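You operate a simulated robot arm through the tools that you are given. There is no shell and no other tool.

Carry out the task below with a simulated robot arm. There is one attempt and no reset: what you move stays moved.

JOB
Gauge the teal and black short tubes and stand the white peg at the one with less pressure.
Fine: Black gauge; peg on that tube's ledge; put the gauge back and shut both caps.

Only the result counts: the job must be done as asked and must still hold three seconds after the hand-in. Knocking over, shifting, dropping, spilling or breaking anything else fails it. Lids that push on must go on centred and level and be pressed home; caps that screw on are set level and turned clockwise until they are tight.

ROBOT AND FRAMES
A 6-joint arm with a two-finger parallel gripper, fixed in place. Base frame: the origin is on the floor under the middle of its stand, x ahead of it, y to its left, z up; the work surface is at about z = 800. Lengths are in mm, angles in rad, forces in N, time in s.
It reaches about 1347 mm from its shoulder. Its first joint turns from -2.897 to 2.897 rad. Payload 3.91 kg.
The TCP is the grasp point between the finger pads, 30 mm short of the fingertips. In the tool frame z runs along the fingers and y along their closing line. The gripper opens to 110 mm. The fingers are 20 mm wide and 10 mm thick; the gripper's body (48 by 112 mm) begins 55 mm behind the TCP.
Orientation is told as [roll, pitch, yaw] about the base's x, y, z axes, in that order, counted from this pose: with the fingers straight down and closing along the base's y, the tool's x points along the base's -x, its y along +y and its z along -z.

CONTROLS
- The arm moves only by the tool move_arm. Its argument "series" is a list of rows, each a list of 7 numbers: the gripper command, from -1 (fully open) to 1 (shut), values between in proportion, then the shift along the tool's x, y, z in mm, then the turn, a rotation vector about the tool's x, y, z in rad. In form: [[gripper, tx, ty, tz, ax, ay, az], ...]. A call has 1 to 20 rows; each row is the pose to reach, as a shift and turn from the pose commanded when the call began, along the tool's axes at that moment. A row lasts 0.2 s, in which the tool goes at most 50 mm and 0.15 rad; a call with a longer step from one row to the next is refused whole, and so is a gripper value outside its range. A pose out of reach is approached as far as the arm can. The call stops where the force on the tool passes 90 N (or 10 N more than at its start, if that is more) or the arm is blocked; 0.2 s more then pass. The fingers move at their own pace (about 108 mm/s each) and stop on an object; they squeeze with about 23 N. The grip force told is the motor's: it shows also when the fingers shut on nothing. Time passes only in rows, and 0.2 s behind the last, so rows that repeat a pose let the fingers close. It gives the time, the measured TCP pose, the force on the tool (base axes), the opening and the grip force at its end, in the units of the frame above (readings bear some noise), with the torque about the TCP (base axes, N m) and any sound that the robot's microphone picked up.
- Cameras (640 x 400 px; columns grow to the right, rows downward): "scene" is fixed at [51.4, -651.1, 1743.8]; the picture's right is [0.43, -0.90, 0.00], its down [-0.73, -0.35, -0.59] and it looks along [0.53, 0.25, -0.81] (base axes); focal length 333 px, centre (320, 200). "wrist" rides on the gripper at [72, 17, -103] in the tool frame; the picture's right is [-0.23, 0.97, 0.00], its down [-0.76, -0.18, -0.62] and it looks along [-0.61, -0.14, 0.78] (tool axes); focal length 222 px, centre (320, 200). There is no depth. A picture from a camera that has moved, and an enlarged one, comes with that camera's place and axes in the base frame and with its lens.
- get_image(camera): a new picture of that camera. The clock stands still meanwhile.
- enlarge(camera, box): a new picture of the part [left, top, right, bottom] of that camera's present view, enlarged. The clock stands still meanwhile.
- sign_off(): hands the job in; it is judged then, once.

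Nothing tells you positions but the pictures and the camera data. Unless the task says otherwise, let go and move clear before handing in.

The tools are called by a JSON object that holds its "method" and its "body". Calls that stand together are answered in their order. move_arm: Moves the arm, as the interface text tells. Its arguments: {"type":"object","properties":{"series":{"type":"array"}},"required":["series"]} The other tools are called the same way: get_image (camera) takes a picture; enlarge (camera, box) takes an enlarged picture of a part of a camera's view; sign_off () hands the job in.

At the start:

```text
time: 0.0
tool_pos: [560.7, -190.3, 1290.5]
orientation: [0.0, -0.002, 0.0]
contact_force: [0.0, 0.4, 1.4]
ft_torque: [0.01, 0.02, 0.0]
opening: 110.1
grasp_force: 0.1
```

scene: 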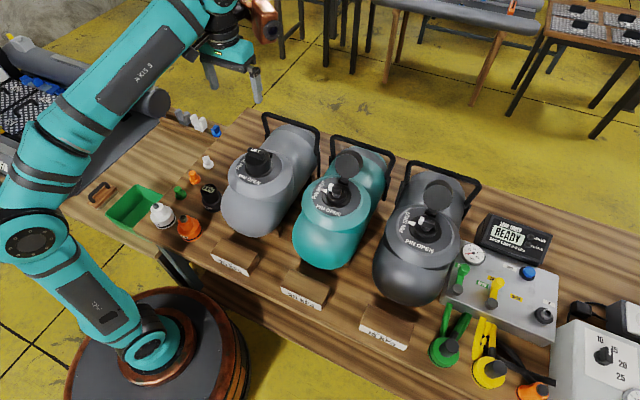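
wrist: 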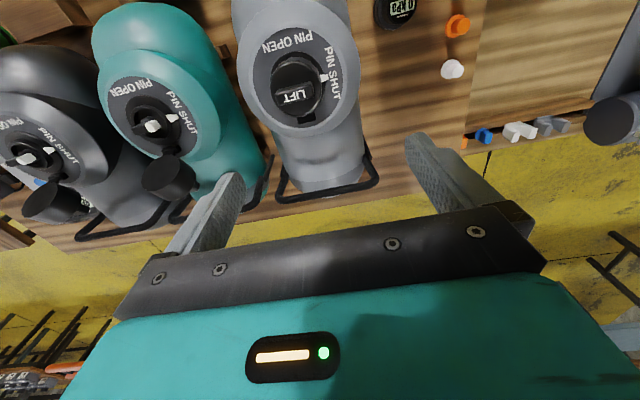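

I see a bench with three tanks (grey, teal, black), caps, gauges and pegs. I'll look at it more closely before moving anything.

{"method": "enlarge", "body": {"camera": "scene", "box": [60, 90, 260, 290]}}

{"method": "enlarge", "body": {"camera": "scene", "box": [200, 110, 400, 235]}}

{"method": "enlarge", "body": {"camera": "scene", "box": [360, 150, 560, 275]}}

{"method": "enlarge", "body": {"camera": "scene", "box": [200, 230, 440, 380]}}

{"method": "enlarge", "body": {"camera": "scene", "box": [400, 230, 640, 400]}}

```text
2.00 times, centred on (160, 190) of scene
camera zoom: at [51.4, -651.1, 1743.8], right [0.43, -0.9, 0.0], down [-0.73, -0.35, -0.59], along [0.53, 0.25, -0.81], focal length 666 px, centre (640, 220)
```

zoom: 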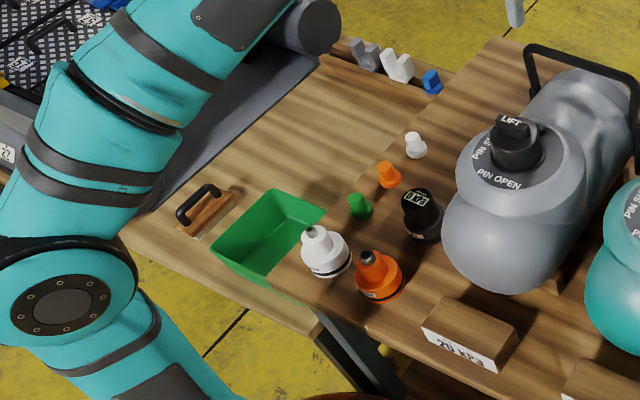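

```text
3.20 times, centred on (300, 172) of scene
camera zoom: at [51.4, -651.1, 1743.8], right [0.43, -0.9, 0.0], down [-0.73, -0.35, -0.59], along [0.53, 0.25, -0.81], focal length 1066 px, centre (384, 288)
```

zoom: 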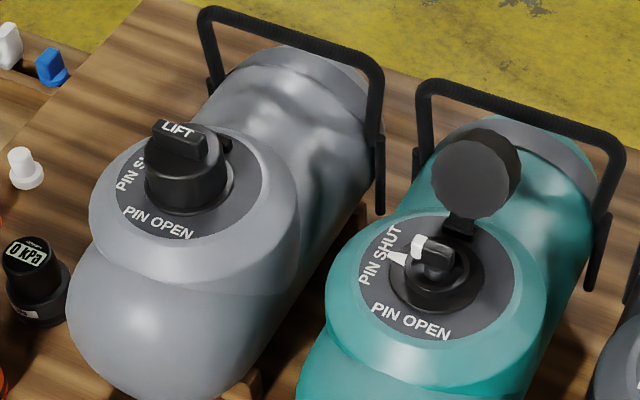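

```text
3.20 times, centred on (460, 212) of scene
camera zoom: at [51.4, -651.1, 1743.8], right [0.43, -0.9, 0.0], down [-0.73, -0.35, -0.59], along [0.53, 0.25, -0.81], focal length 1066 px, centre (-128, 160)
```

zoom: 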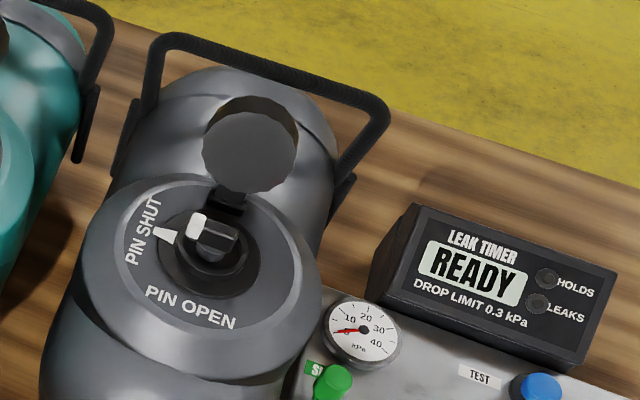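

```text
2.67 times, centred on (320, 305) of scene
camera zoom: at [51.4, -651.1, 1743.8], right [0.43, -0.9, 0.0], down [-0.73, -0.35, -0.59], along [0.53, 0.25, -0.81], focal length 889 px, centre (320, -80)
```

zoom: 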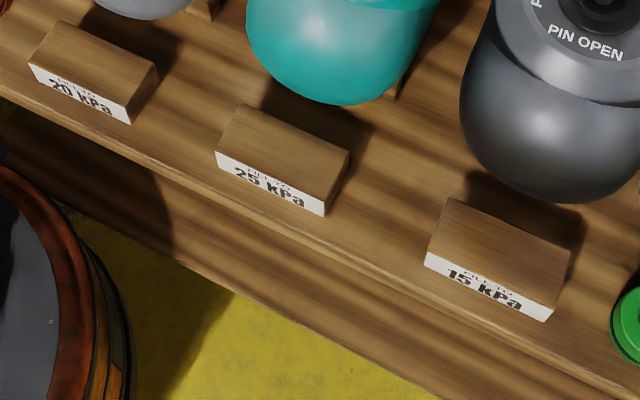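

```text
2.35 times, centred on (520, 315) of scene
camera zoom: at [51.4, -651.1, 1743.8], right [0.43, -0.9, 0.0], down [-0.73, -0.35, -0.59], along [0.53, 0.25, -0.81], focal length 784 px, centre (-151, -71)
```

zoom: 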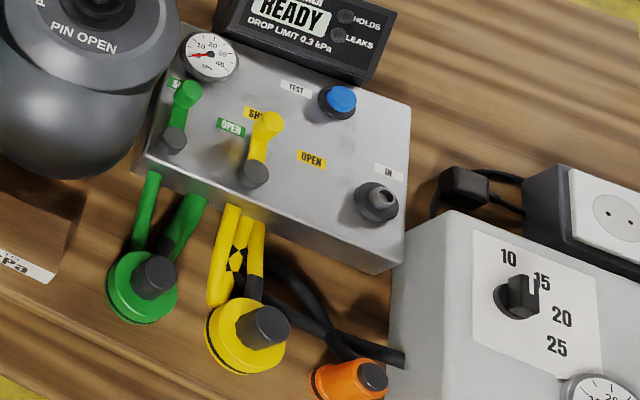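

I see three tubes lying side by side with valves on top. The gauges and pegs are at the left, and a test box is at the right. I estimate the black gauge near [500,-30,830] and the teal valve near [558,-474,1025], and I'll bring the wrist camera over the left area to see more.

{"method": "move_arm", "body": {"series": [[-1, 16, 32, 20, 0, 0, 0], [-1, 32, 64, 40, 0, 0, 0], [-1, 48, 96, 60, 0, 0, 0], [-1, 64, 128, 80, 0, 0, 0], [-1, 80, 160, 100, 0, 0, 0]]}}

{"method": "get_image", "body": {"camera": "wrist"}}

{"method": "get_image", "body": {"camera": "scene"}}

```text
time: 1.2
tool_pos: [483.1, -28.6, 1190.0]
orientation: [0.0, -0.002, -0.003]
contact_force: [0.3, 0.0, -0.4]
ft_torque: [-0.03, 0.04, 0.03]
opening: 110.0
grasp_force: 0.0
```

```text
taken
camera wrist: at [408.5, -12.3, 1292.7], right [0.23, 0.97, 0.0], down [0.76, -0.18, 0.62], along [0.61, -0.14, -0.78], focal length 222 px, centre (320, 200)
```

wrist: 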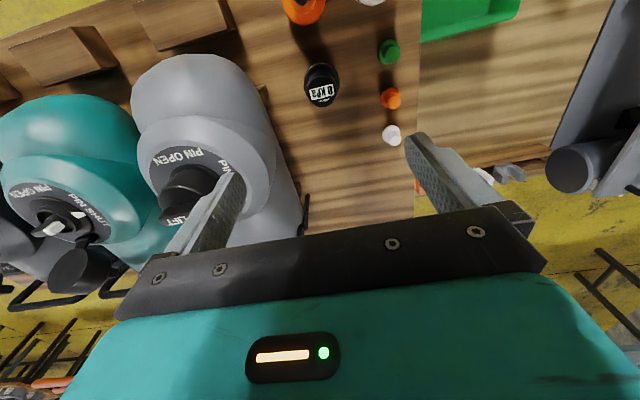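

```text
taken
```

scene: 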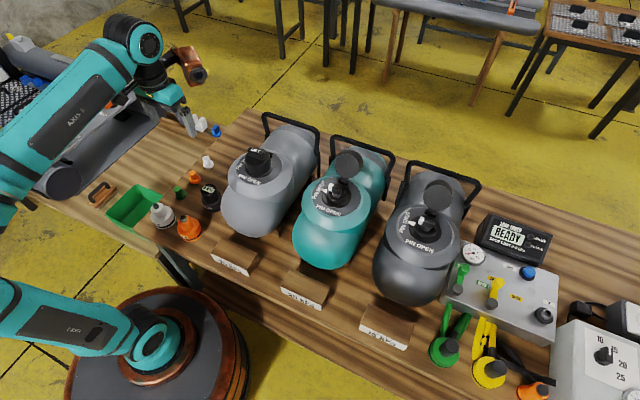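

The black gauge and the three small pegs (green, orange, white) are now in the wrist view. I'll enlarge that area for detail.

{"method": "enlarge", "body": {"camera": "wrist", "box": [260, 0, 440, 160]}}

{"method": "enlarge", "body": {"camera": "wrist", "box": [0, 120, 140, 260]}}

{"method": "enlarge", "body": {"camera": "scene", "box": [140, 140, 230, 250]}}

{"method": "enlarge", "body": {"camera": "scene", "box": [300, 140, 380, 220]}}

{"method": "enlarge", "body": {"camera": "scene", "box": [390, 160, 470, 250]}}

```text
2.50 times, centred on (350, 80) of wrist
camera zoom: at [408.5, -12.3, 1292.7], right [0.23, 0.97, 0.0], down [0.76, -0.18, 0.62], along [0.61, -0.14, -0.78], focal length 555 px, centre (245, 500)
```

zoom: 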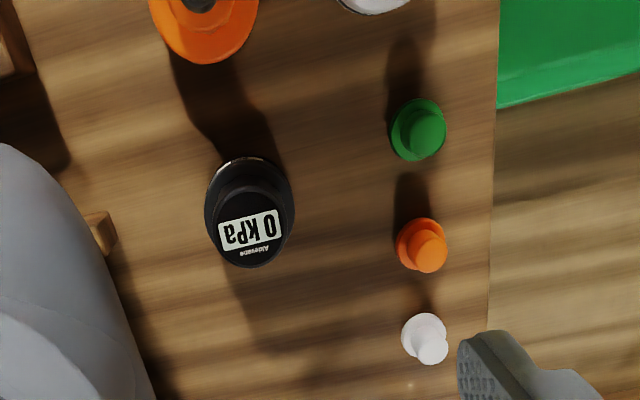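

```text
2.86 times, centred on (70, 190) of wrist
camera zoom: at [408.5, -12.3, 1292.7], right [0.23, 0.97, 0.0], down [0.76, -0.18, 0.62], along [0.61, -0.14, -0.78], focal length 635 px, centre (1034, 229)
```

zoom: 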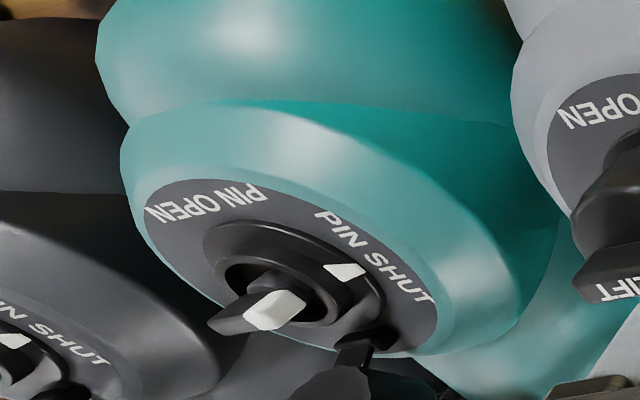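

```text
3.64 times, centred on (185, 195) of scene
camera zoom: at [51.4, -651.1, 1743.8], right [0.43, -0.9, 0.0], down [-0.73, -0.35, -0.59], along [0.53, 0.25, -0.81], focal length 1212 px, centre (811, 218)
```

zoom: 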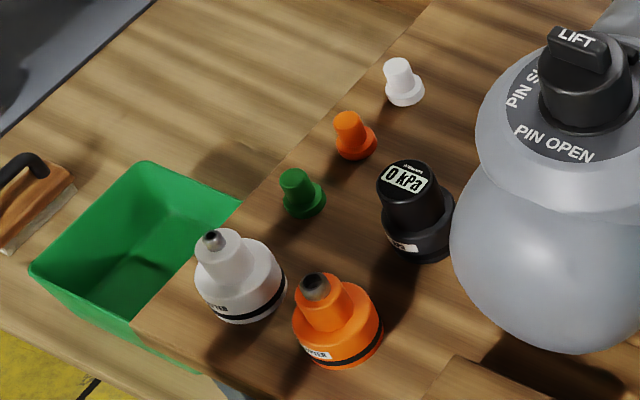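

```text
5.00 times, centred on (340, 180) of scene
camera zoom: at [51.4, -651.1, 1743.8], right [0.43, -0.9, 0.0], down [-0.73, -0.35, -0.59], along [0.53, 0.25, -0.81], focal length 1666 px, centre (220, 300)
```

zoom: 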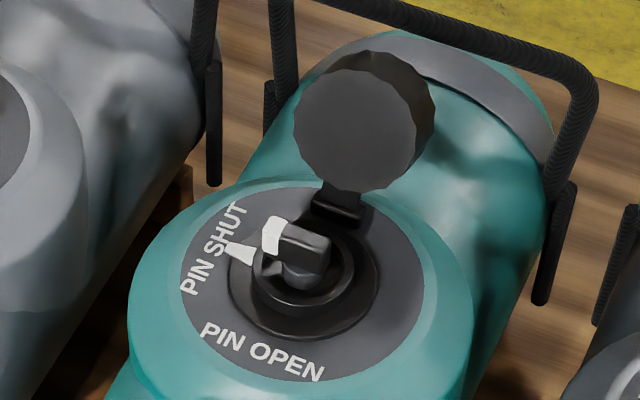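

```text
4.44 times, centred on (430, 205) of scene
camera zoom: at [51.4, -651.1, 1743.8], right [0.43, -0.9, 0.0], down [-0.73, -0.35, -0.59], along [0.53, 0.25, -0.81], focal length 1481 px, centre (-169, 178)
```

zoom: 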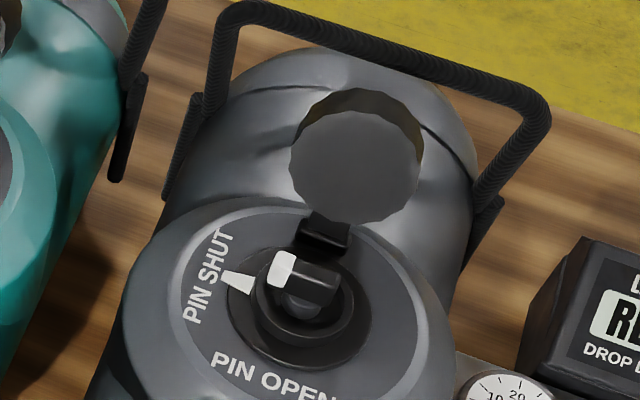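

The gauge base is about 68 mm wide and stands near [497,-27]. The pegs stand along y≈100 at x≈479 (green), 558 (orange) and 640 (white). I'll go lower to measure the gauge.

{"method": "move_arm", "body": {"series": [[-1, 16, 4, 42, 0, 0, 0], [-1, 32, 9, 85, 0, 0, 0], [-1, 47, 13, 128, 0, 0, 0], [-1, 63, 18, 170, 0, 0, 0]]}}

{"method": "get_image", "body": {"camera": "wrist"}}

{"method": "enlarge", "body": {"camera": "wrist", "box": [220, 40, 420, 190]}}

```text
time: 2.2
tool_pos: [419.5, -12.0, 1018.5]
orientation: [-0.001, -0.003, 0.0]
contact_force: [0.3, 0.0, -1.1]
ft_torque: [0.03, 0.0, -0.03]
opening: 109.9
grasp_force: 0.1
```

```text
taken
camera wrist: at [345.5, 5.3, 1122.3], right [0.23, 0.97, 0.0], down [0.76, -0.18, 0.63], along [0.61, -0.14, -0.78], focal length 222 px, centre (320, 200)
```

wrist: 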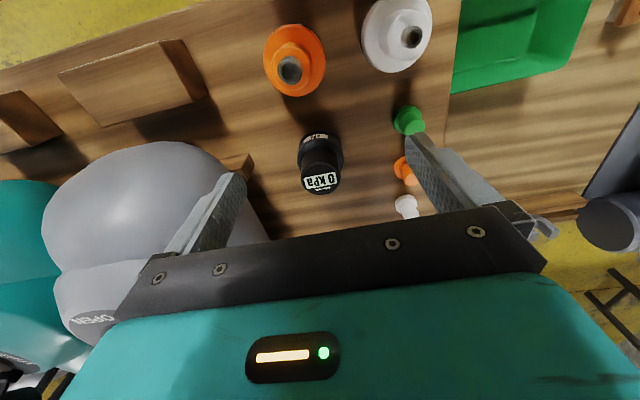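

```text
2.67 times, centred on (320, 115) of wrist
camera zoom: at [345.5, 5.3, 1122.3], right [0.23, 0.97, 0.0], down [0.76, -0.18, 0.63], along [0.61, -0.14, -0.78], focal length 592 px, centre (320, 427)
```

zoom: 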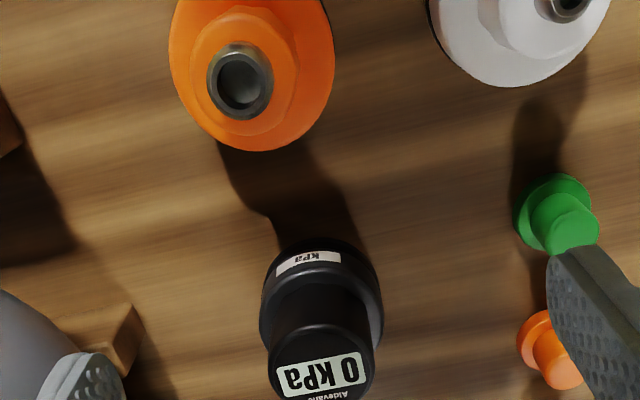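

The gauge has a base about Ø70 and an upper body about Ø51, with its top near z≈885 and its centre near [499,-28.5]. I'll enlarge it further to find the height of the step.

{"method": "enlarge", "body": {"camera": "wrist", "box": [280, 110, 370, 210]}}

{"method": "enlarge", "body": {"camera": "scene", "box": [180, 170, 240, 220]}}

```text
4.00 times, centred on (325, 160) of wrist
camera zoom: at [345.5, 5.3, 1122.3], right [0.23, 0.97, 0.0], down [0.76, -0.18, 0.63], along [0.61, -0.14, -0.78], focal length 888 px, centre (300, 360)
```

zoom: 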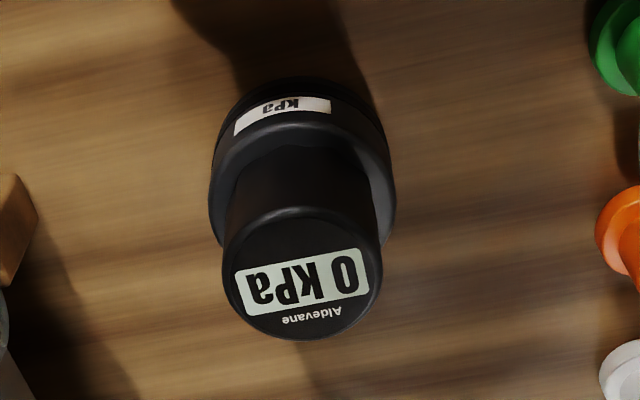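

```text
8.00 times, centred on (210, 195) of scene
camera zoom: at [51.4, -651.1, 1743.8], right [0.43, -0.9, 0.0], down [-0.73, -0.35, -0.59], along [0.53, 0.25, -0.81], focal length 2666 px, centre (1200, 240)
```

zoom: 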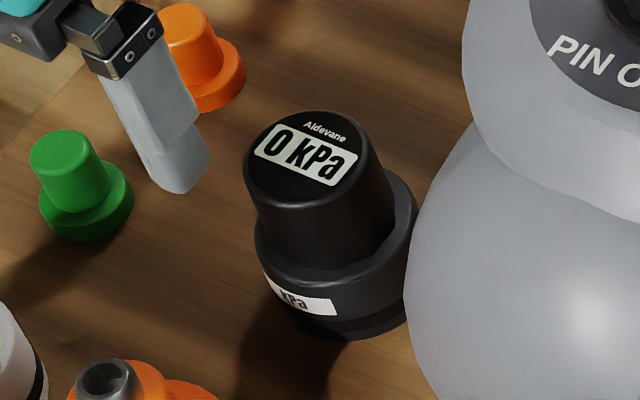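

The gauge stands at about [499,-29]: its step is at z≈840, its top at z≈882 and its upper body is Ø51. Before I grasp it I'll look at the teal valve up close, raising the arm first and then going across.

{"method": "move_arm", "body": {"series": [[-1, 0, 0, -45, 0, 0, 0], [-1, 0, 0, -90, 0, 0, 0], [-1, 0, 0, -135, 0, 0, 0], [-1, 0, 0, -180, 0, 0, 0], [-1, -5, -46, -180, 0, 0, 0], [-1, -10, -92, -180, 0, 0, 0], [-1, -15, -138, -180, 0, 0, 0], [-1, -20, -184, -180, 0, 0, 0], [-1, -25, -230, -180, 0, 0, 0], [-1, -30, -276, -180, 0, 0, 0], [-1, -35, -322, -180, 0, 0, 0], [-1, -40, -368, -180, 0, 0, 0], [-1, -45, -414, -180, 0, 0, 0], [-1, -50, -450, -180, 0, 0, 0]]}}

{"method": "get_image", "body": {"camera": "wrist"}}

{"method": "enlarge", "body": {"camera": "wrist", "box": [220, 60, 420, 200]}}

{"method": "get_image", "body": {"camera": "scene"}}

```text
time: 5.2
tool_pos: [468.6, -461.9, 1199.1]
orientation: [-0.001, -0.004, 0.001]
contact_force: [0.1, 0.1, 0.7]
ft_torque: [-0.04, -0.01, -0.02]
opening: 109.9
grasp_force: 0.1
```

```text
taken
camera wrist: at [394.5, -444.4, 1302.0], right [0.23, 0.97, 0.0], down [0.76, -0.18, 0.63], along [0.61, -0.14, -0.78], focal length 222 px, centre (320, 200)
```

wrist: 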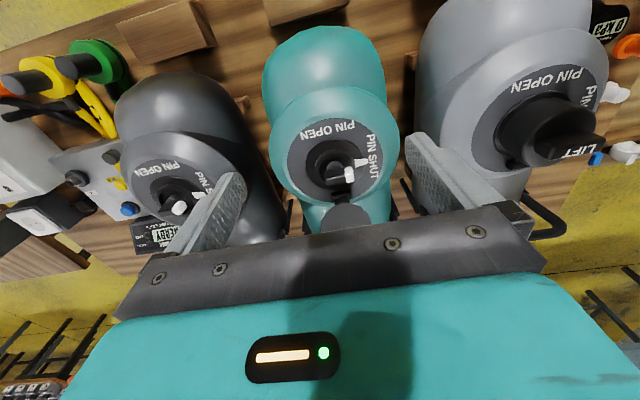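

```text
2.86 times, centred on (320, 130) of wrist
camera zoom: at [394.5, -444.4, 1302.0], right [0.23, 0.97, 0.0], down [0.76, -0.18, 0.63], along [0.61, -0.14, -0.78], focal length 635 px, centre (320, 400)
```

zoom: 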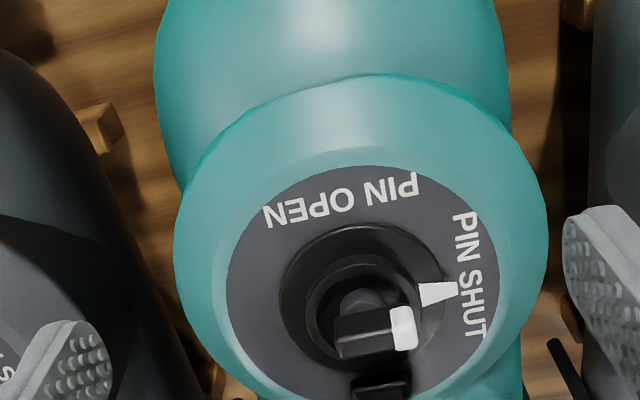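

```text
taken
```

scene: 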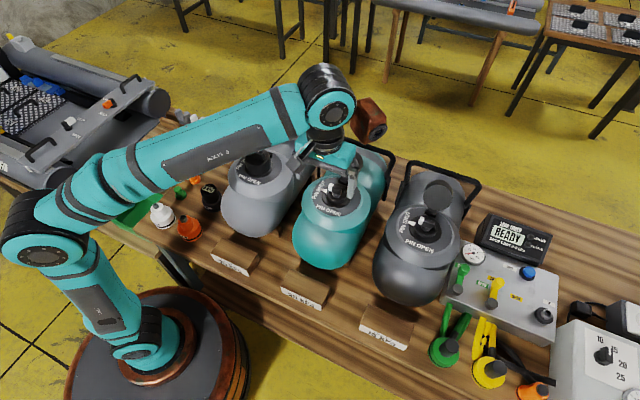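

The teal pin's white end points at the PIN SHUT mark, and its cap is flipped open on the +x side. I'll go lower so I can measure the valve and cap precisely.

{"method": "move_arm", "body": {"series": [[-1, -15, 0, 45, 0, 0, 0], [-1, -31, 0, 89, 0, 0, 0]]}}

{"method": "get_image", "body": {"camera": "wrist"}}

{"method": "enlarge", "body": {"camera": "wrist", "box": [240, 100, 400, 240]}}

```text
time: 5.8
tool_pos: [500.4, -462.0, 1110.0]
orientation: [0.0, -0.003, -0.003]
contact_force: [-0.4, -0.2, 1.4]
ft_torque: [-0.01, -0.02, 0.01]
opening: 110.2
grasp_force: 0.1
```

```text
taken
camera wrist: at [425.8, -444.6, 1213.4], right [0.23, 0.97, 0.0], down [0.76, -0.18, 0.63], along [0.61, -0.14, -0.78], focal length 222 px, centre (320, 200)
```

wrist: 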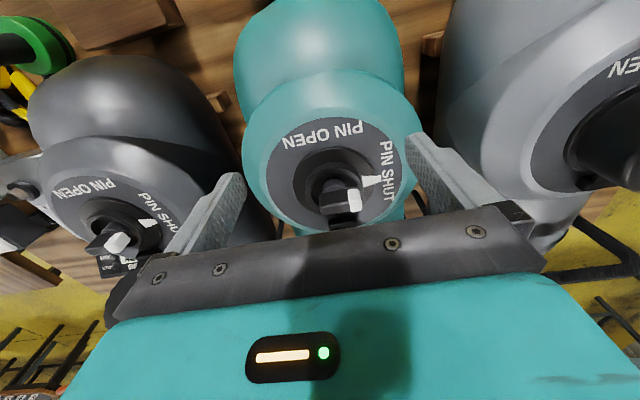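

```text
2.86 times, centred on (320, 170) of wrist
camera zoom: at [425.8, -444.6, 1213.4], right [0.23, 0.97, 0.0], down [0.76, -0.18, 0.63], along [0.61, -0.14, -0.78], focal length 635 px, centre (320, 286)
```

zoom: 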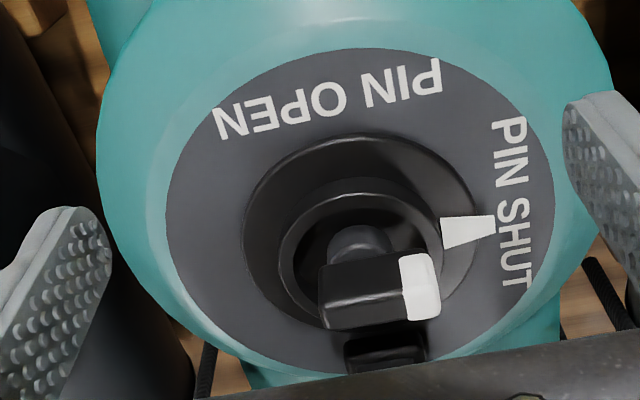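

The pin bar sits in a raised collar about Ø55 on a flange of about Ø83. To pin down the valve's x, y and z I need a near-vertical view, so I'll raise the arm and go forward.

{"method": "move_arm", "body": {"series": [[-1, 0, 0, -45, 0, 0, 0], [-1, 0, 0, -90, 0, 0, 0], [-1, -44, 0, -90, 0, 0, 0], [-1, -88, 0, -90, 0, 0, 0], [-1, -131, 0, -90, 0, 0, 0]]}}

{"method": "get_image", "body": {"camera": "wrist"}}

{"method": "enlarge", "body": {"camera": "wrist", "box": [220, 0, 420, 120]}}

```text
time: 7.0
tool_pos: [631.3, -461.6, 1201.7]
orientation: [0.001, -0.004, 0.001]
contact_force: [-0.2, -0.3, 0.9]
ft_torque: [-0.02, -0.11, 0.0]
opening: 110.0
grasp_force: 0.0
```

```text
taken
camera wrist: at [556.4, -444.5, 1304.4], right [0.23, 0.97, 0.0], down [0.76, -0.18, 0.63], along [0.61, -0.14, -0.78], focal length 222 px, centre (320, 200)
```

wrist: 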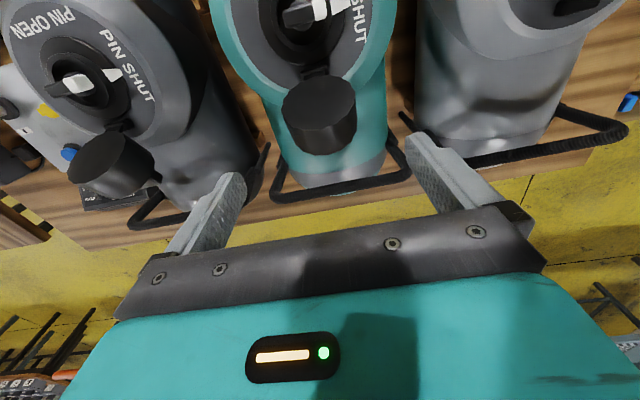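

```text
3.20 times, centred on (320, 60) of wrist
camera zoom: at [556.4, -444.5, 1304.4], right [0.23, 0.97, 0.0], down [0.76, -0.18, 0.63], along [0.61, -0.14, -0.78], focal length 711 px, centre (320, 648)
```

zoom: 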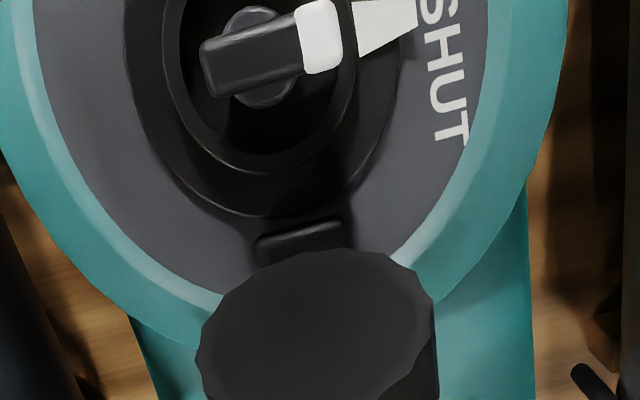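

The near-vertical view puts the valve centre at about [548,-459]. I'll take one more view a bit further back to confirm it.

{"method": "move_arm", "body": {"series": [[-1, 45, 0, 0, 0, 0, 0]]}}

{"method": "enlarge", "body": {"camera": "wrist", "box": [240, 0, 400, 140]}}

{"method": "get_image", "body": {"camera": "wrist"}}

```text
time: 7.4
tool_pos: [586.4, -463.3, 1199.2]
orientation: [0.002, -0.002, 0.0]
contact_force: [0.2, -0.8, -0.8]
ft_torque: [0.01, 0.05, 0.01]
opening: 110.0
grasp_force: 0.1
```

```text
2.86 times, centred on (320, 70) of wrist
camera zoom: at [513.2, -445.0, 1302.7], right [0.23, 0.97, 0.0], down [0.76, -0.18, 0.62], along [0.61, -0.14, -0.78], focal length 635 px, centre (320, 571)
```

zoom: 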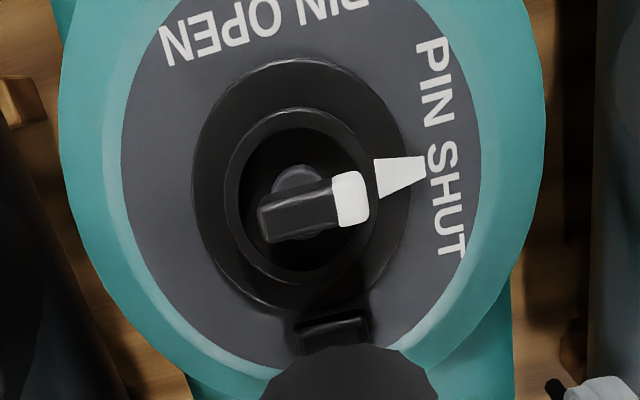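

```text
taken
camera wrist: at [513.2, -445.0, 1302.7], right [0.23, 0.97, 0.0], down [0.76, -0.18, 0.62], along [0.61, -0.14, -0.78], focal length 222 px, centre (320, 200)
```

wrist: 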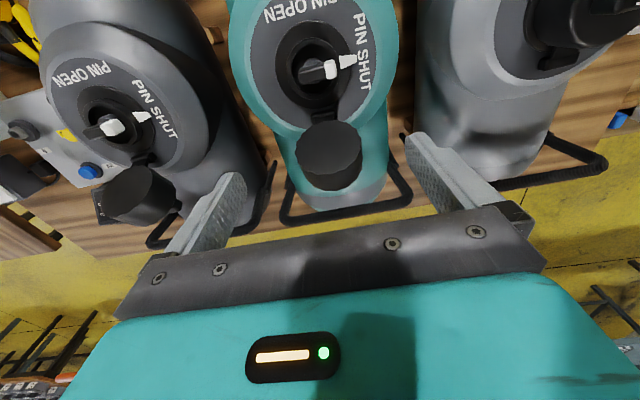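

The teal rim is at about [546,-460] with z≈1043, the black valve at about [546,-704], and the teal cap disc at about [626,-460,1071]. I'll go back over the black gauge now and stop above it to check alignment.

{"method": "move_arm", "body": {"series": [[-1, 9, 44, 0, 0, 0, 0], [-1, 18, 88, 0, 0, 0, 0], [-1, 26, 132, 0, 0, 0, 0], [-1, 35, 176, 0, 0, 0, 0], [-1, 44, 220, 0, 0, 0, 0], [-1, 53, 264, 0, 0, 0, 0], [-1, 62, 308, 0, 0, 0, 0], [-1, 71, 352, 0, 0, 0, 0], [-1, 80, 396, 0, 0, 0, 0], [-1, 87.4, 434, 0, 0, 0, 0], [-1, 87.4, 434, 48, 0, 0, 0], [-1, 87.4, 434, 96, 0, 0, 0], [-1, 87.4, 434, 144, 0, 0, 0], [-1, 87.4, 434, 192, 0, 0, 0], [-1, 87.4, 434, 239, 0, 0, 0]]}}

{"method": "get_image", "body": {"camera": "wrist"}}

{"method": "enlarge", "body": {"camera": "scene", "box": [150, 120, 270, 230]}}

```text
time: 10.6
tool_pos: [498.6, -26.9, 962.2]
orientation: [0.0, -0.002, 0.0]
contact_force: [-0.5, 0.5, 0.0]
ft_torque: [0.02, 0.0, -0.02]
opening: 110.1
grasp_force: 0.3
```

```text
taken
camera wrist: at [424.6, -10.7, 1064.2], right [0.23, 0.97, 0.0], down [0.76, -0.18, 0.63], along [0.61, -0.14, -0.78], focal length 222 px, centre (320, 200)
```

wrist: 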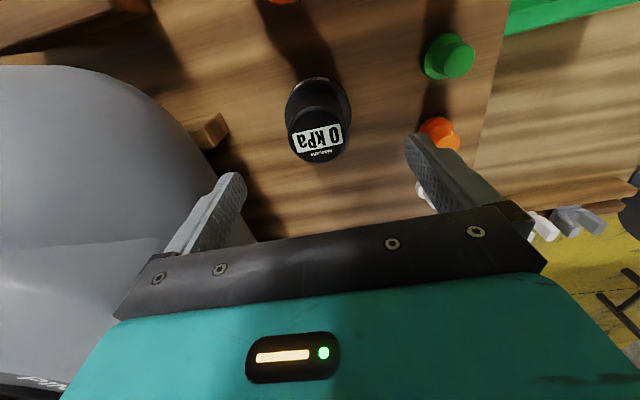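

```text
3.64 times, centred on (210, 175) of scene
camera zoom: at [51.4, -651.1, 1743.8], right [0.43, -0.9, 0.0], down [-0.73, -0.35, -0.59], along [0.53, 0.25, -0.81], focal length 1212 px, centre (720, 291)
```

zoom: 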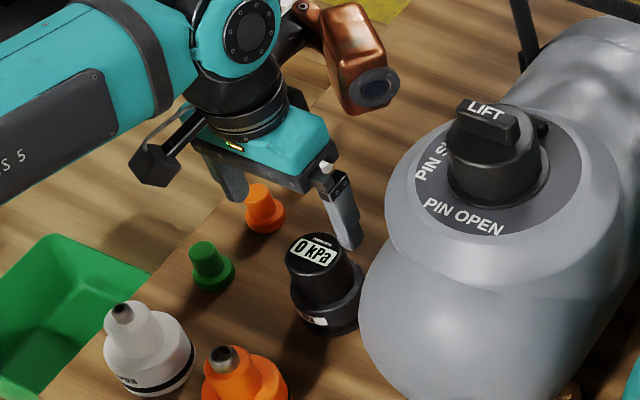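

The gauge is centred under the gripper to within about 2 mm. I'll descend so the fingertips sit just above the base step and grasp the upper body.

{"method": "move_arm", "body": {"series": [[-1, 1, 0, 44, 0, 0, 0], [-1, 2, 0, 86, 0, 0, 0], [-1, 2, 0, 86, 0, 0, 0], [1, 2, 0, 86, 0, 0, 0], [1, 2, 0, 86, 0, 0, 0], [1, 2, 0, 86, 0, 0, 0], [1, 2, 0, 86, 0, 0, 0]]}}

{"method": "get_image", "body": {"camera": "wrist"}}

{"method": "enlarge", "body": {"camera": "scene", "box": [170, 140, 250, 230]}}

```text
time: 12.2
tool_pos: [498.3, -28.3, 875.7]
orientation: [-0.001, -0.003, 0.0]
contact_force: [0.3, -0.4, -0.1]
ft_torque: [-0.02, -0.02, 0.02]
opening: 51.4
grasp_force: 22.9
```

```text
taken
camera wrist: at [423.3, -10.3, 978.5], right [0.23, 0.97, 0.0], down [0.76, -0.18, 0.63], along [0.61, -0.14, -0.78], focal length 222 px, centre (320, 200)
```

wrist: 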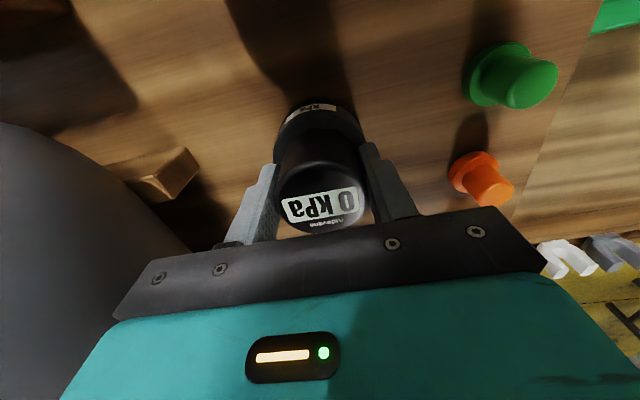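

```text
4.44 times, centred on (210, 185) of scene
camera zoom: at [51.4, -651.1, 1743.8], right [0.43, -0.9, 0.0], down [-0.73, -0.35, -0.59], along [0.53, 0.25, -0.81], focal length 1481 px, centre (809, 267)
```

zoom: 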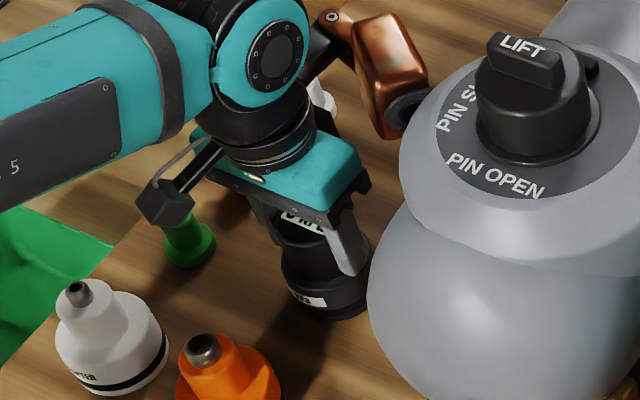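

The gauge is held with an opening of 51.4 mm. I'll lift it and carry it over the teal valve, stopping high above the pin to check alignment.

{"method": "move_arm", "body": {"series": [[1, 0, 0, -20, 0, 0, 0], [1, 0, 0, -65, 0, 0, 0], [1, 0, 0, -112, 0, 0, 0], [1, 0, 0, -160, 0, 0, 0], [1, 0, 0, -208, 0, 0, 0], [1, 0, 0, -256, 0, 0, 0], [1, 0, 0, -304, 0, 0, 0], [1, 0, 0, -325, 0, 0, 0], [1, -5, -44, -325, 0, 0, 0], [1, -10, -88, -325, 0, 0, 0], [1, -15, -132, -325, 0, 0, 0], [1, -20, -176, -325, 0, 0, 0], [1, -25, -220, -325, 0, 0, 0], [1, -30, -264, -325, 0, 0, 0], [1, -35, -308, -325, 0, 0, 0], [1, -40, -352, -325, 0, 0, 0], [1, -44, -396, -325, 0, 0, 0], [1, -47.7, -432, -325, 0, 0, 0]]}}

{"method": "get_image", "body": {"camera": "wrist"}}

{"method": "enlarge", "body": {"camera": "scene", "box": [290, 120, 400, 230]}}

```text
time: 16.0
tool_pos: [543.2, -460.7, 1202.8]
orientation: [0.001, -0.005, -0.001]
contact_force: [-0.3, -0.1, -1.4]
ft_torque: [-0.05, 0.01, 0.01]
opening: 51.5
grasp_force: 23.3
```

```text
taken
camera wrist: at [469.8, -443.8, 1305.2], right [0.23, 0.97, 0.0], down [0.76, -0.18, 0.63], along [0.61, -0.14, -0.78], focal length 222 px, centre (320, 200)
```

wrist: 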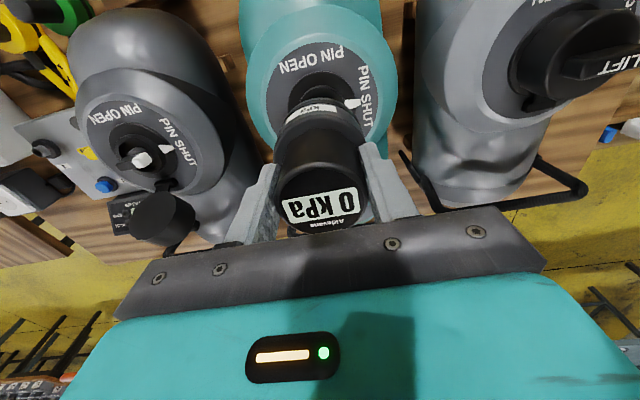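

```text
3.64 times, centred on (345, 175) of scene
camera zoom: at [51.4, -651.1, 1743.8], right [0.43, -0.9, 0.0], down [-0.73, -0.35, -0.59], along [0.53, 0.25, -0.81], focal length 1212 px, centre (229, 291)
```

zoom: 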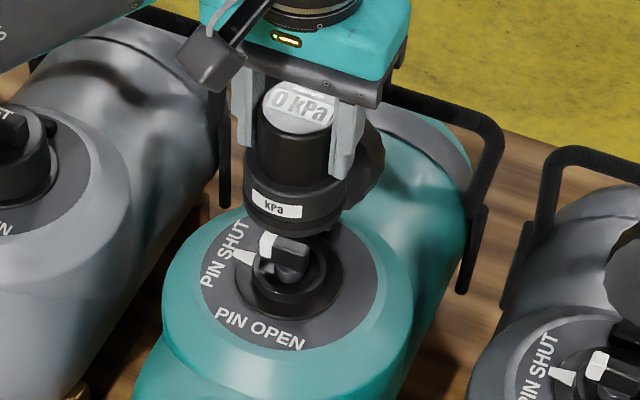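

The gauge hangs above the teal valve, which I now place at about [548.5,-460] with the rim at z≈1035. I'll lower it partway and check from both cameras.

{"method": "move_arm", "body": {"series": [[1, -3, 0, 30, 0, 0, 0], [1, -3, 0, 60, 0, 0, 0], [1, -3, 0, 60, 0, 0, 0]]}}

{"method": "enlarge", "body": {"camera": "wrist", "box": [230, 50, 410, 240]}}

{"method": "enlarge", "body": {"camera": "scene", "box": [300, 140, 380, 220]}}

```text
time: 16.8
tool_pos: [546.8, -460.1, 1139.9]
orientation: [0.001, -0.003, 0.0]
contact_force: [0.1, 0.0, -1.1]
ft_torque: [-0.05, 0.01, 0.01]
opening: 51.3
grasp_force: 22.9
```

```text
2.11 times, centred on (320, 145) of wrist
camera zoom: at [473.4, -443.2, 1243.9], right [0.23, 0.97, 0.0], down [0.76, -0.18, 0.63], along [0.61, -0.14, -0.78], focal length 468 px, centre (320, 316)
```

zoom: 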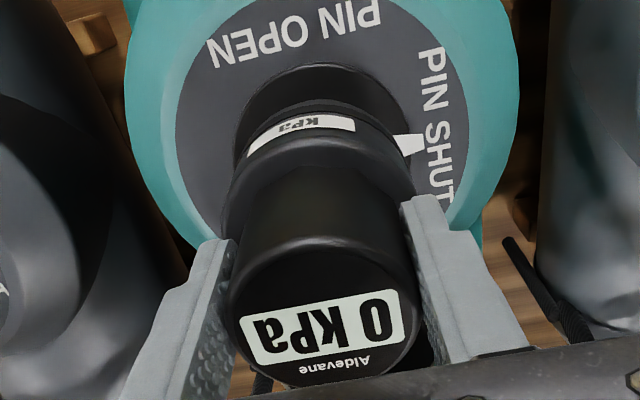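

```text
5.00 times, centred on (340, 180) of scene
camera zoom: at [51.4, -651.1, 1743.8], right [0.43, -0.9, 0.0], down [-0.73, -0.35, -0.59], along [0.53, 0.25, -0.81], focal length 1666 px, centre (220, 300)
```

zoom: 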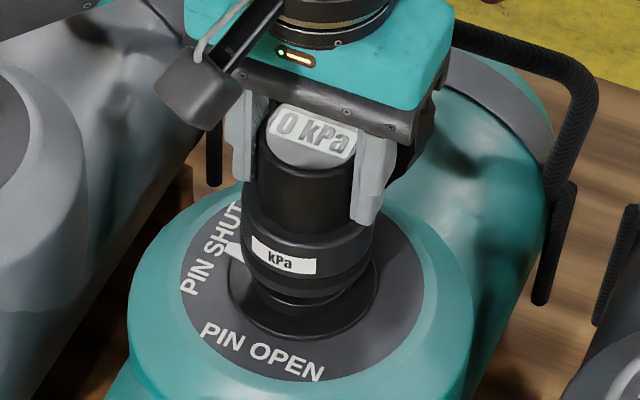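

The gauge is aligned with the collar to about 1 mm in both views. I'll lower it gently and watch the force.

{"method": "move_arm", "body": {"series": [[1, 0, 0, 6, 0, 0, 0], [1, 0, 0, 12, 0, 0, 0], [1, 0, 0, 17, 0, 0, 0], [1, 0, 0, 17, 0, 0, 0]]}}

{"method": "enlarge", "body": {"camera": "scene", "box": [300, 140, 380, 220]}}

{"method": "enlarge", "body": {"camera": "wrist", "box": [230, 50, 410, 240]}}

```text
time: 17.8
tool_pos: [547.9, -459.5, 1123.1]
orientation: [0.0, -0.003, 0.0]
contact_force: [0.0, -0.1, -0.2]
ft_torque: [0.01, 0.03, 0.01]
opening: 51.1
grasp_force: 23.3
```

```text
5.00 times, centred on (340, 180) of scene
camera zoom: at [51.4, -651.1, 1743.8], right [0.43, -0.9, 0.0], down [-0.73, -0.35, -0.59], along [0.53, 0.25, -0.81], focal length 1666 px, centre (220, 300)
```

zoom: 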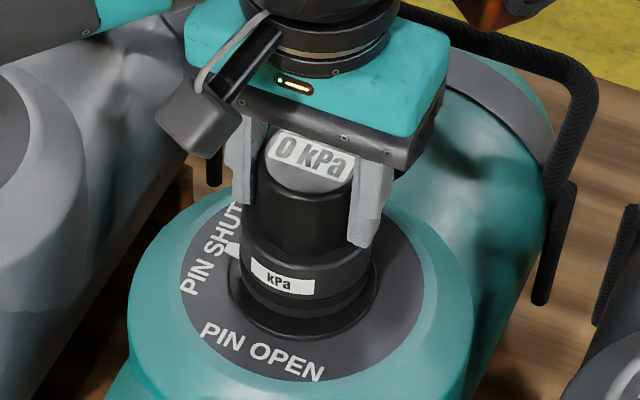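

```text
2.11 times, centred on (320, 145) of wrist
camera zoom: at [473.2, -443.2, 1226.7], right [0.23, 0.97, 0.0], down [0.76, -0.18, 0.63], along [0.61, -0.14, -0.78], focal length 468 px, centre (320, 316)
```

zoom: 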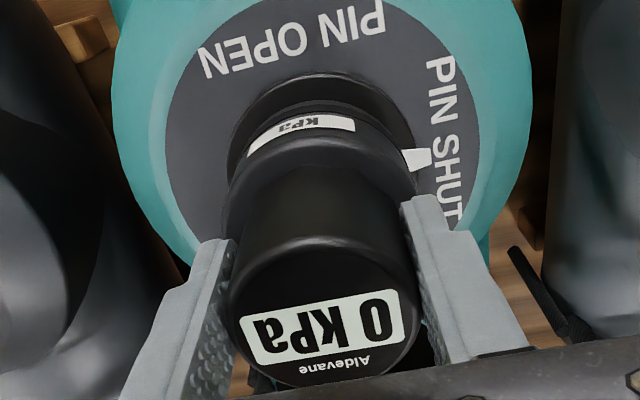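

It is still centred and free of contact. I'll keep lowering in small steps.

{"method": "move_arm", "body": {"series": [[1, 0, 0, 4, 0, 0, 0], [1, 0, 0, 8, 0, 0, 0], [1, 0, 0, 12, 0, 0, 0], [1, 0, 0, 15, 0, 0, 0], [1, 0, 0, 15, 0, 0, 0]]}}

{"method": "enlarge", "body": {"camera": "scene", "box": [300, 140, 380, 220]}}

```text
time: 19.0
tool_pos: [545.5, -460.0, 1111.7]
orientation: [-0.003, -0.007, 0.0]
contact_force: [12.2, -10.9, 56.0]
ft_torque: [0.56, -0.1, -0.1]
opening: 51.7
grasp_force: 22.7
```

```text
5.00 times, centred on (340, 180) of scene
camera zoom: at [51.4, -651.1, 1743.8], right [0.43, -0.9, 0.0], down [-0.73, -0.35, -0.59], along [0.53, 0.25, -0.81], focal length 1666 px, centre (220, 300)
```

zoom: 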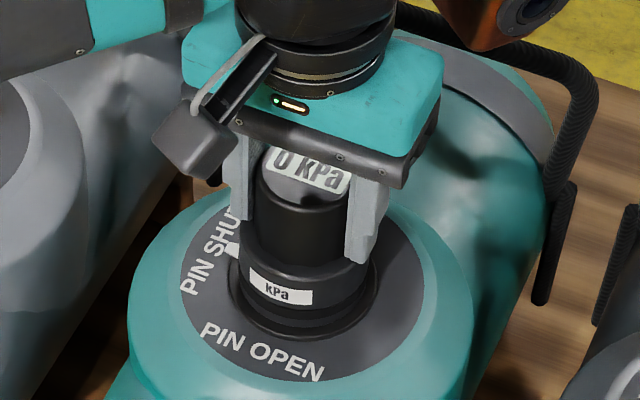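

I have contact at 56 N with side forces of +x 12 and −y 11, so the gauge is probably slightly off-centre, and it slipped up a little in the grip. I'll back off, shift slightly toward +x and −y, and look.

{"method": "move_arm", "body": {"series": [[1, 0, 0, -6, 0, 0, 0], [1, -2, -1.5, -8, 0, 0, 0], [1, -2, -1.5, -8, 0, 0, 0]]}}

{"method": "enlarge", "body": {"camera": "scene", "box": [300, 140, 380, 220]}}

{"method": "enlarge", "body": {"camera": "wrist", "box": [230, 50, 410, 240]}}

```text
time: 19.8
tool_pos: [547.5, -460.6, 1115.9]
orientation: [0.001, -0.002, -0.001]
contact_force: [-10.0, 8.2, -6.2]
ft_torque: [0.46, 0.61, 0.09]
opening: 51.5
grasp_force: 23.1
```

```text
5.00 times, centred on (340, 180) of scene
camera zoom: at [51.4, -651.1, 1743.8], right [0.43, -0.9, 0.0], down [-0.73, -0.35, -0.59], along [0.53, 0.25, -0.81], focal length 1666 px, centre (220, 300)
```

zoom: 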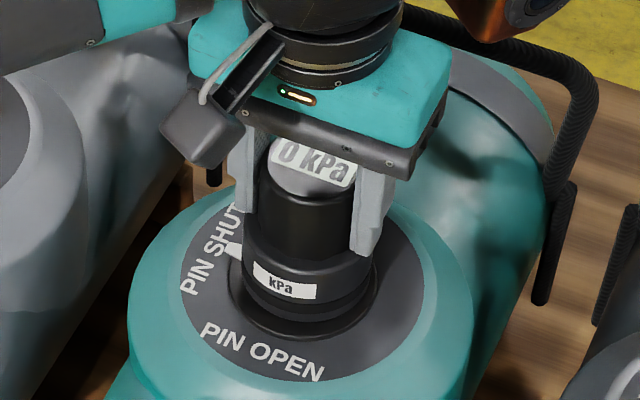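

```text
2.11 times, centred on (320, 145) of wrist
camera zoom: at [474.4, -444.4, 1219.3], right [0.23, 0.97, 0.0], down [0.76, -0.18, 0.62], along [0.61, -0.14, -0.78], focal length 468 px, centre (320, 316)
```

zoom: 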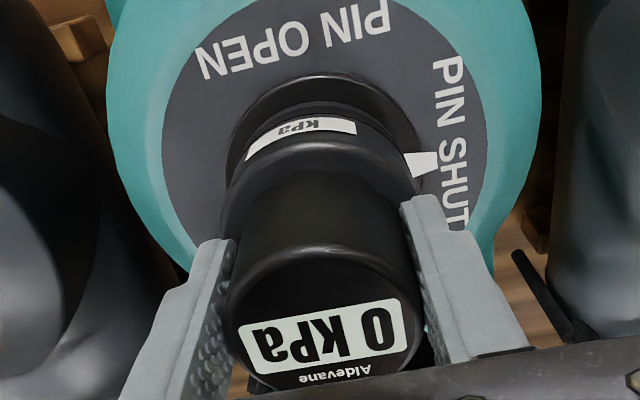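

The side forces reversed, which means the gauge is already captured on the collar and the true centre is about midway between the two positions. I'll re-centre and press down.

{"method": "move_arm", "body": {"series": [[1, 0.9, 0.7, 0, 0, 0, 0], [1, 0.9, 0.7, 3, 0, 0, 0], [1, 0.9, 0.7, 6, 0, 0, 0], [1, 0.9, 0.7, 9, 0, 0, 0]]}}

{"method": "enlarge", "body": {"camera": "scene", "box": [300, 140, 380, 220]}}

{"method": "enlarge", "body": {"camera": "wrist", "box": [230, 50, 410, 240]}}

```text
time: 20.8
tool_pos: [547.5, -461.6, 1111.1]
orientation: [-0.004, -0.009, -0.001]
contact_force: [14.3, -16.0, 62.7]
ft_torque: [0.48, -0.34, -0.16]
opening: 51.2
grasp_force: 23.4
```

```text
5.00 times, centred on (340, 180) of scene
camera zoom: at [51.4, -651.1, 1743.8], right [0.43, -0.9, 0.0], down [-0.73, -0.35, -0.59], along [0.53, 0.25, -0.81], focal length 1666 px, centre (220, 300)
```

zoom: 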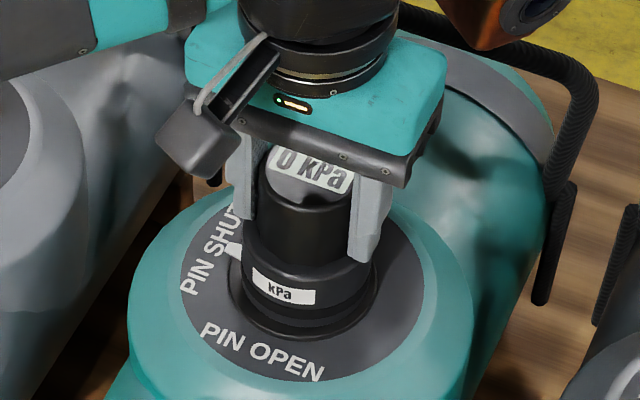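

```text
2.11 times, centred on (320, 145) of wrist
camera zoom: at [472.6, -443.3, 1214.3], right [0.23, 0.97, 0.0], down [0.76, -0.18, 0.63], along [0.61, -0.15, -0.78], focal length 468 px, centre (320, 316)
```

zoom: 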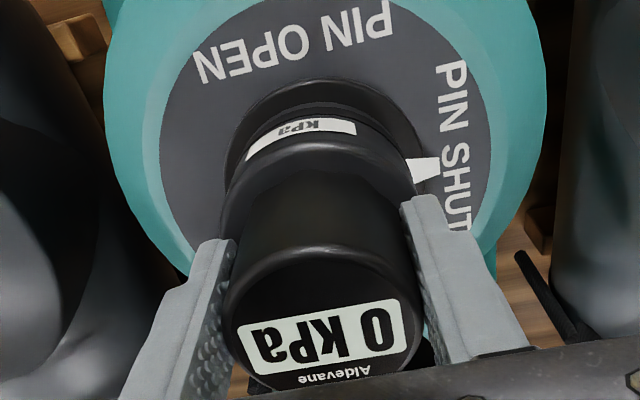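

Working from the torques, both presses bore on the gauge's (−x,+y) side at about 29 mm radius, so the gauge sits too far toward (+x,−y). I'll raise it clear and shift toward (−x,+y) while checking the forces.

{"method": "move_arm", "body": {"series": [[1, 0, 0, -5, 0, 0, 0], [1, 0, 0, -9, 0, 0, 0], [1, 0, 0, -9, 0, 0, 0]]}}

```text
time: 21.6
tool_pos: [547.7, -461.8, 1115.8]
orientation: [0.001, -0.001, -0.001]
contact_force: [-0.8, 1.0, -2.2]
ft_torque: [0.06, 0.13, 0.03]
opening: 51.5
grasp_force: 23.2
```

The gauge is nearly free at z≈1116. I'll shift it by (−2,+2) mm and probe down gently.

{"method": "move_arm", "body": {"series": [[1, 1, 1, 0, 0, 0, 0], [1, 2, 2, 0, 0, 0, 0], [1, 2, 2, 0, 0, 0, 0]]}}

{"method": "move_arm", "body": {"series": [[1, 0, 0, 2, 0, 0, 0], [1, 0, 0, 4, 0, 0, 0], [1, 0, 0, 5, 0, 0, 0], [1, 0, 0, 5, 0, 0, 0]]}}

```text
time: 22.4
tool_pos: [546.3, -459.5, 1117.3]
orientation: [0.0, -0.004, 0.0]
contact_force: [0.2, 0.3, -1.9]
ft_torque: [0.0, 0.03, -0.01]
opening: 51.6
grasp_force: 23.2
```

```text
time: 23.4
tool_pos: [545.6, -460.0, 1112.5]
orientation: [-0.001, -0.004, 0.001]
contact_force: [1.4, -1.0, 3.6]
ft_torque: [-0.14, 0.03, 0.03]
opening: 51.3
grasp_force: 23.3
```

There is light contact at z≈1112.5. I'll press a little further and read the forces.

{"method": "move_arm", "body": {"series": [[1, 0, 0, 1, 0, 0, 0], [1, 0, 0, 2, 0, 0, 0], [1, 0, 0, 2, 0, 0, 0]]}}

{"method": "enlarge", "body": {"camera": "scene", "box": [310, 150, 370, 210]}}

{"method": "enlarge", "body": {"camera": "wrist", "box": [260, 70, 380, 150]}}

```text
time: 24.2
tool_pos: [545.6, -458.8, 1111.9]
orientation: [-0.002, -0.005, 0.0]
contact_force: [11.0, -10.1, 40.6]
ft_torque: [0.07, 0.07, 0.01]
opening: 51.2
grasp_force: 23.4
```

```text
6.67 times, centred on (340, 180) of scene
camera zoom: at [51.4, -651.1, 1743.8], right [0.43, -0.9, 0.0], down [-0.73, -0.35, -0.59], along [0.53, 0.25, -0.81], focal length 2222 px, centre (187, 333)
```

zoom: 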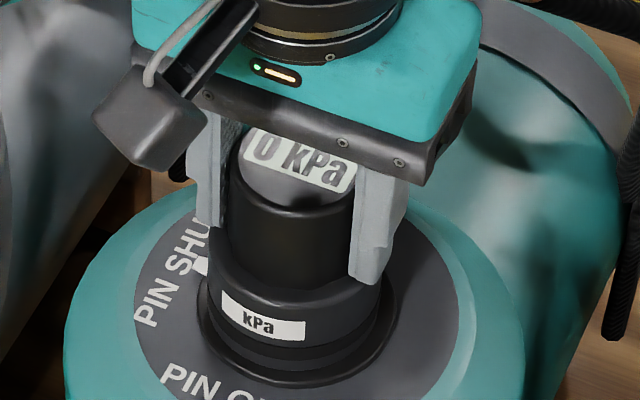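

```text
5.00 times, centred on (320, 110) of wrist
camera zoom: at [471.2, -441.1, 1214.6], right [0.23, 0.97, 0.0], down [0.76, -0.18, 0.63], along [0.61, -0.14, -0.78], focal length 1111 px, centre (320, 650)
```

zoom: 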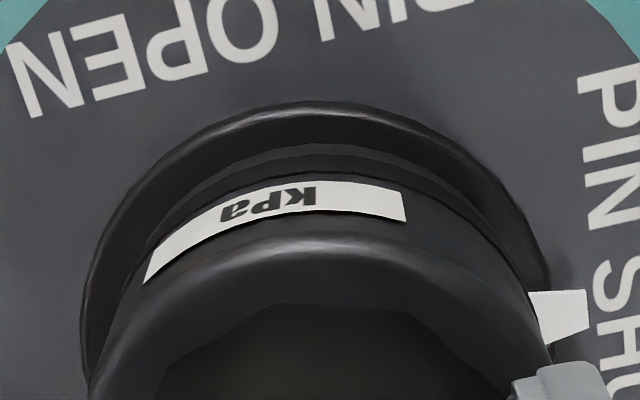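

The force pattern looks like arm compliance with the gauge sitting on something. I'll enlarge tightly to see whether the base has reached the flange.

{"method": "enlarge", "body": {"camera": "scene", "box": [325, 180, 360, 205]}}

{"method": "enlarge", "body": {"camera": "wrist", "box": [265, 90, 305, 125]}}

{"method": "enlarge", "body": {"camera": "scene", "box": [320, 160, 360, 185]}}

```text
16.00 times, centred on (342, 192) of scene
camera zoom: at [51.4, -651.1, 1743.8], right [0.43, -0.9, 0.0], down [-0.73, -0.35, -0.59], along [0.53, 0.25, -0.81], focal length 5332 px, centre (-40, 320)
```

zoom: 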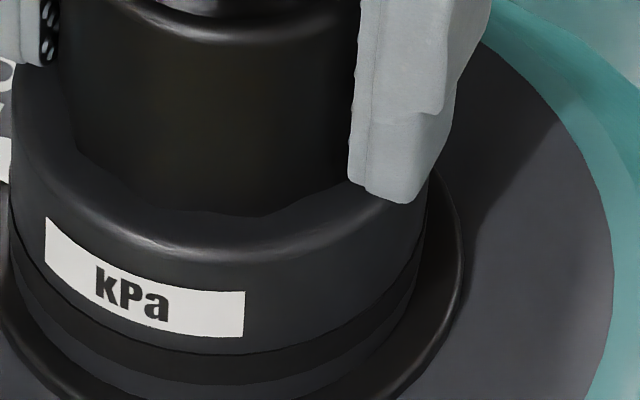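

```text
11.43 times, centred on (285, 108) of wrist
camera zoom: at [471.2, -441.1, 1214.6], right [0.23, 0.97, 0.0], down [0.76, -0.18, 0.63], along [0.61, -0.14, -0.78], focal length 2538 px, centre (720, 1257)
```

zoom: 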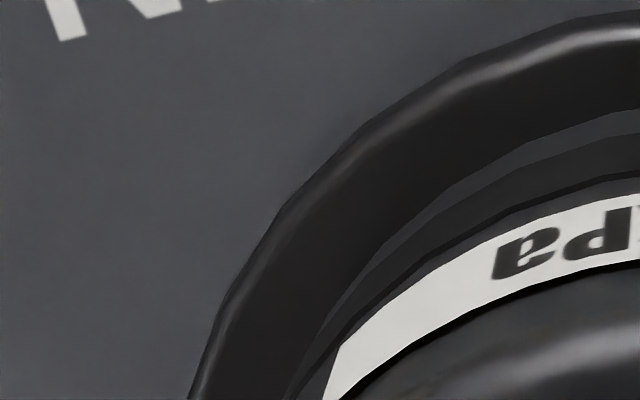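

```text
16.00 times, centred on (340, 172) of scene
camera zoom: at [51.4, -651.1, 1743.8], right [0.43, -0.9, 0.0], down [-0.73, -0.35, -0.59], along [0.53, 0.25, -0.81], focal length 5332 px, centre (0, 640)
```

zoom: 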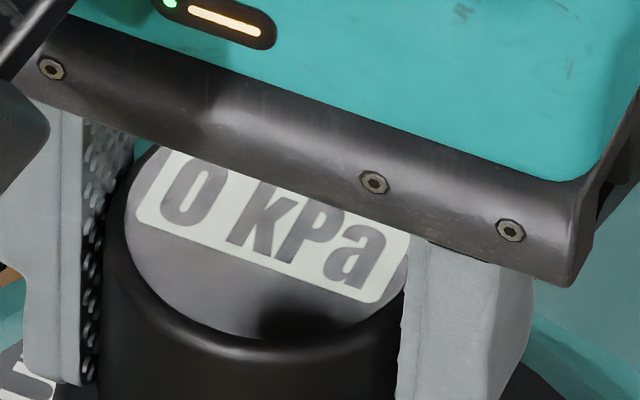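

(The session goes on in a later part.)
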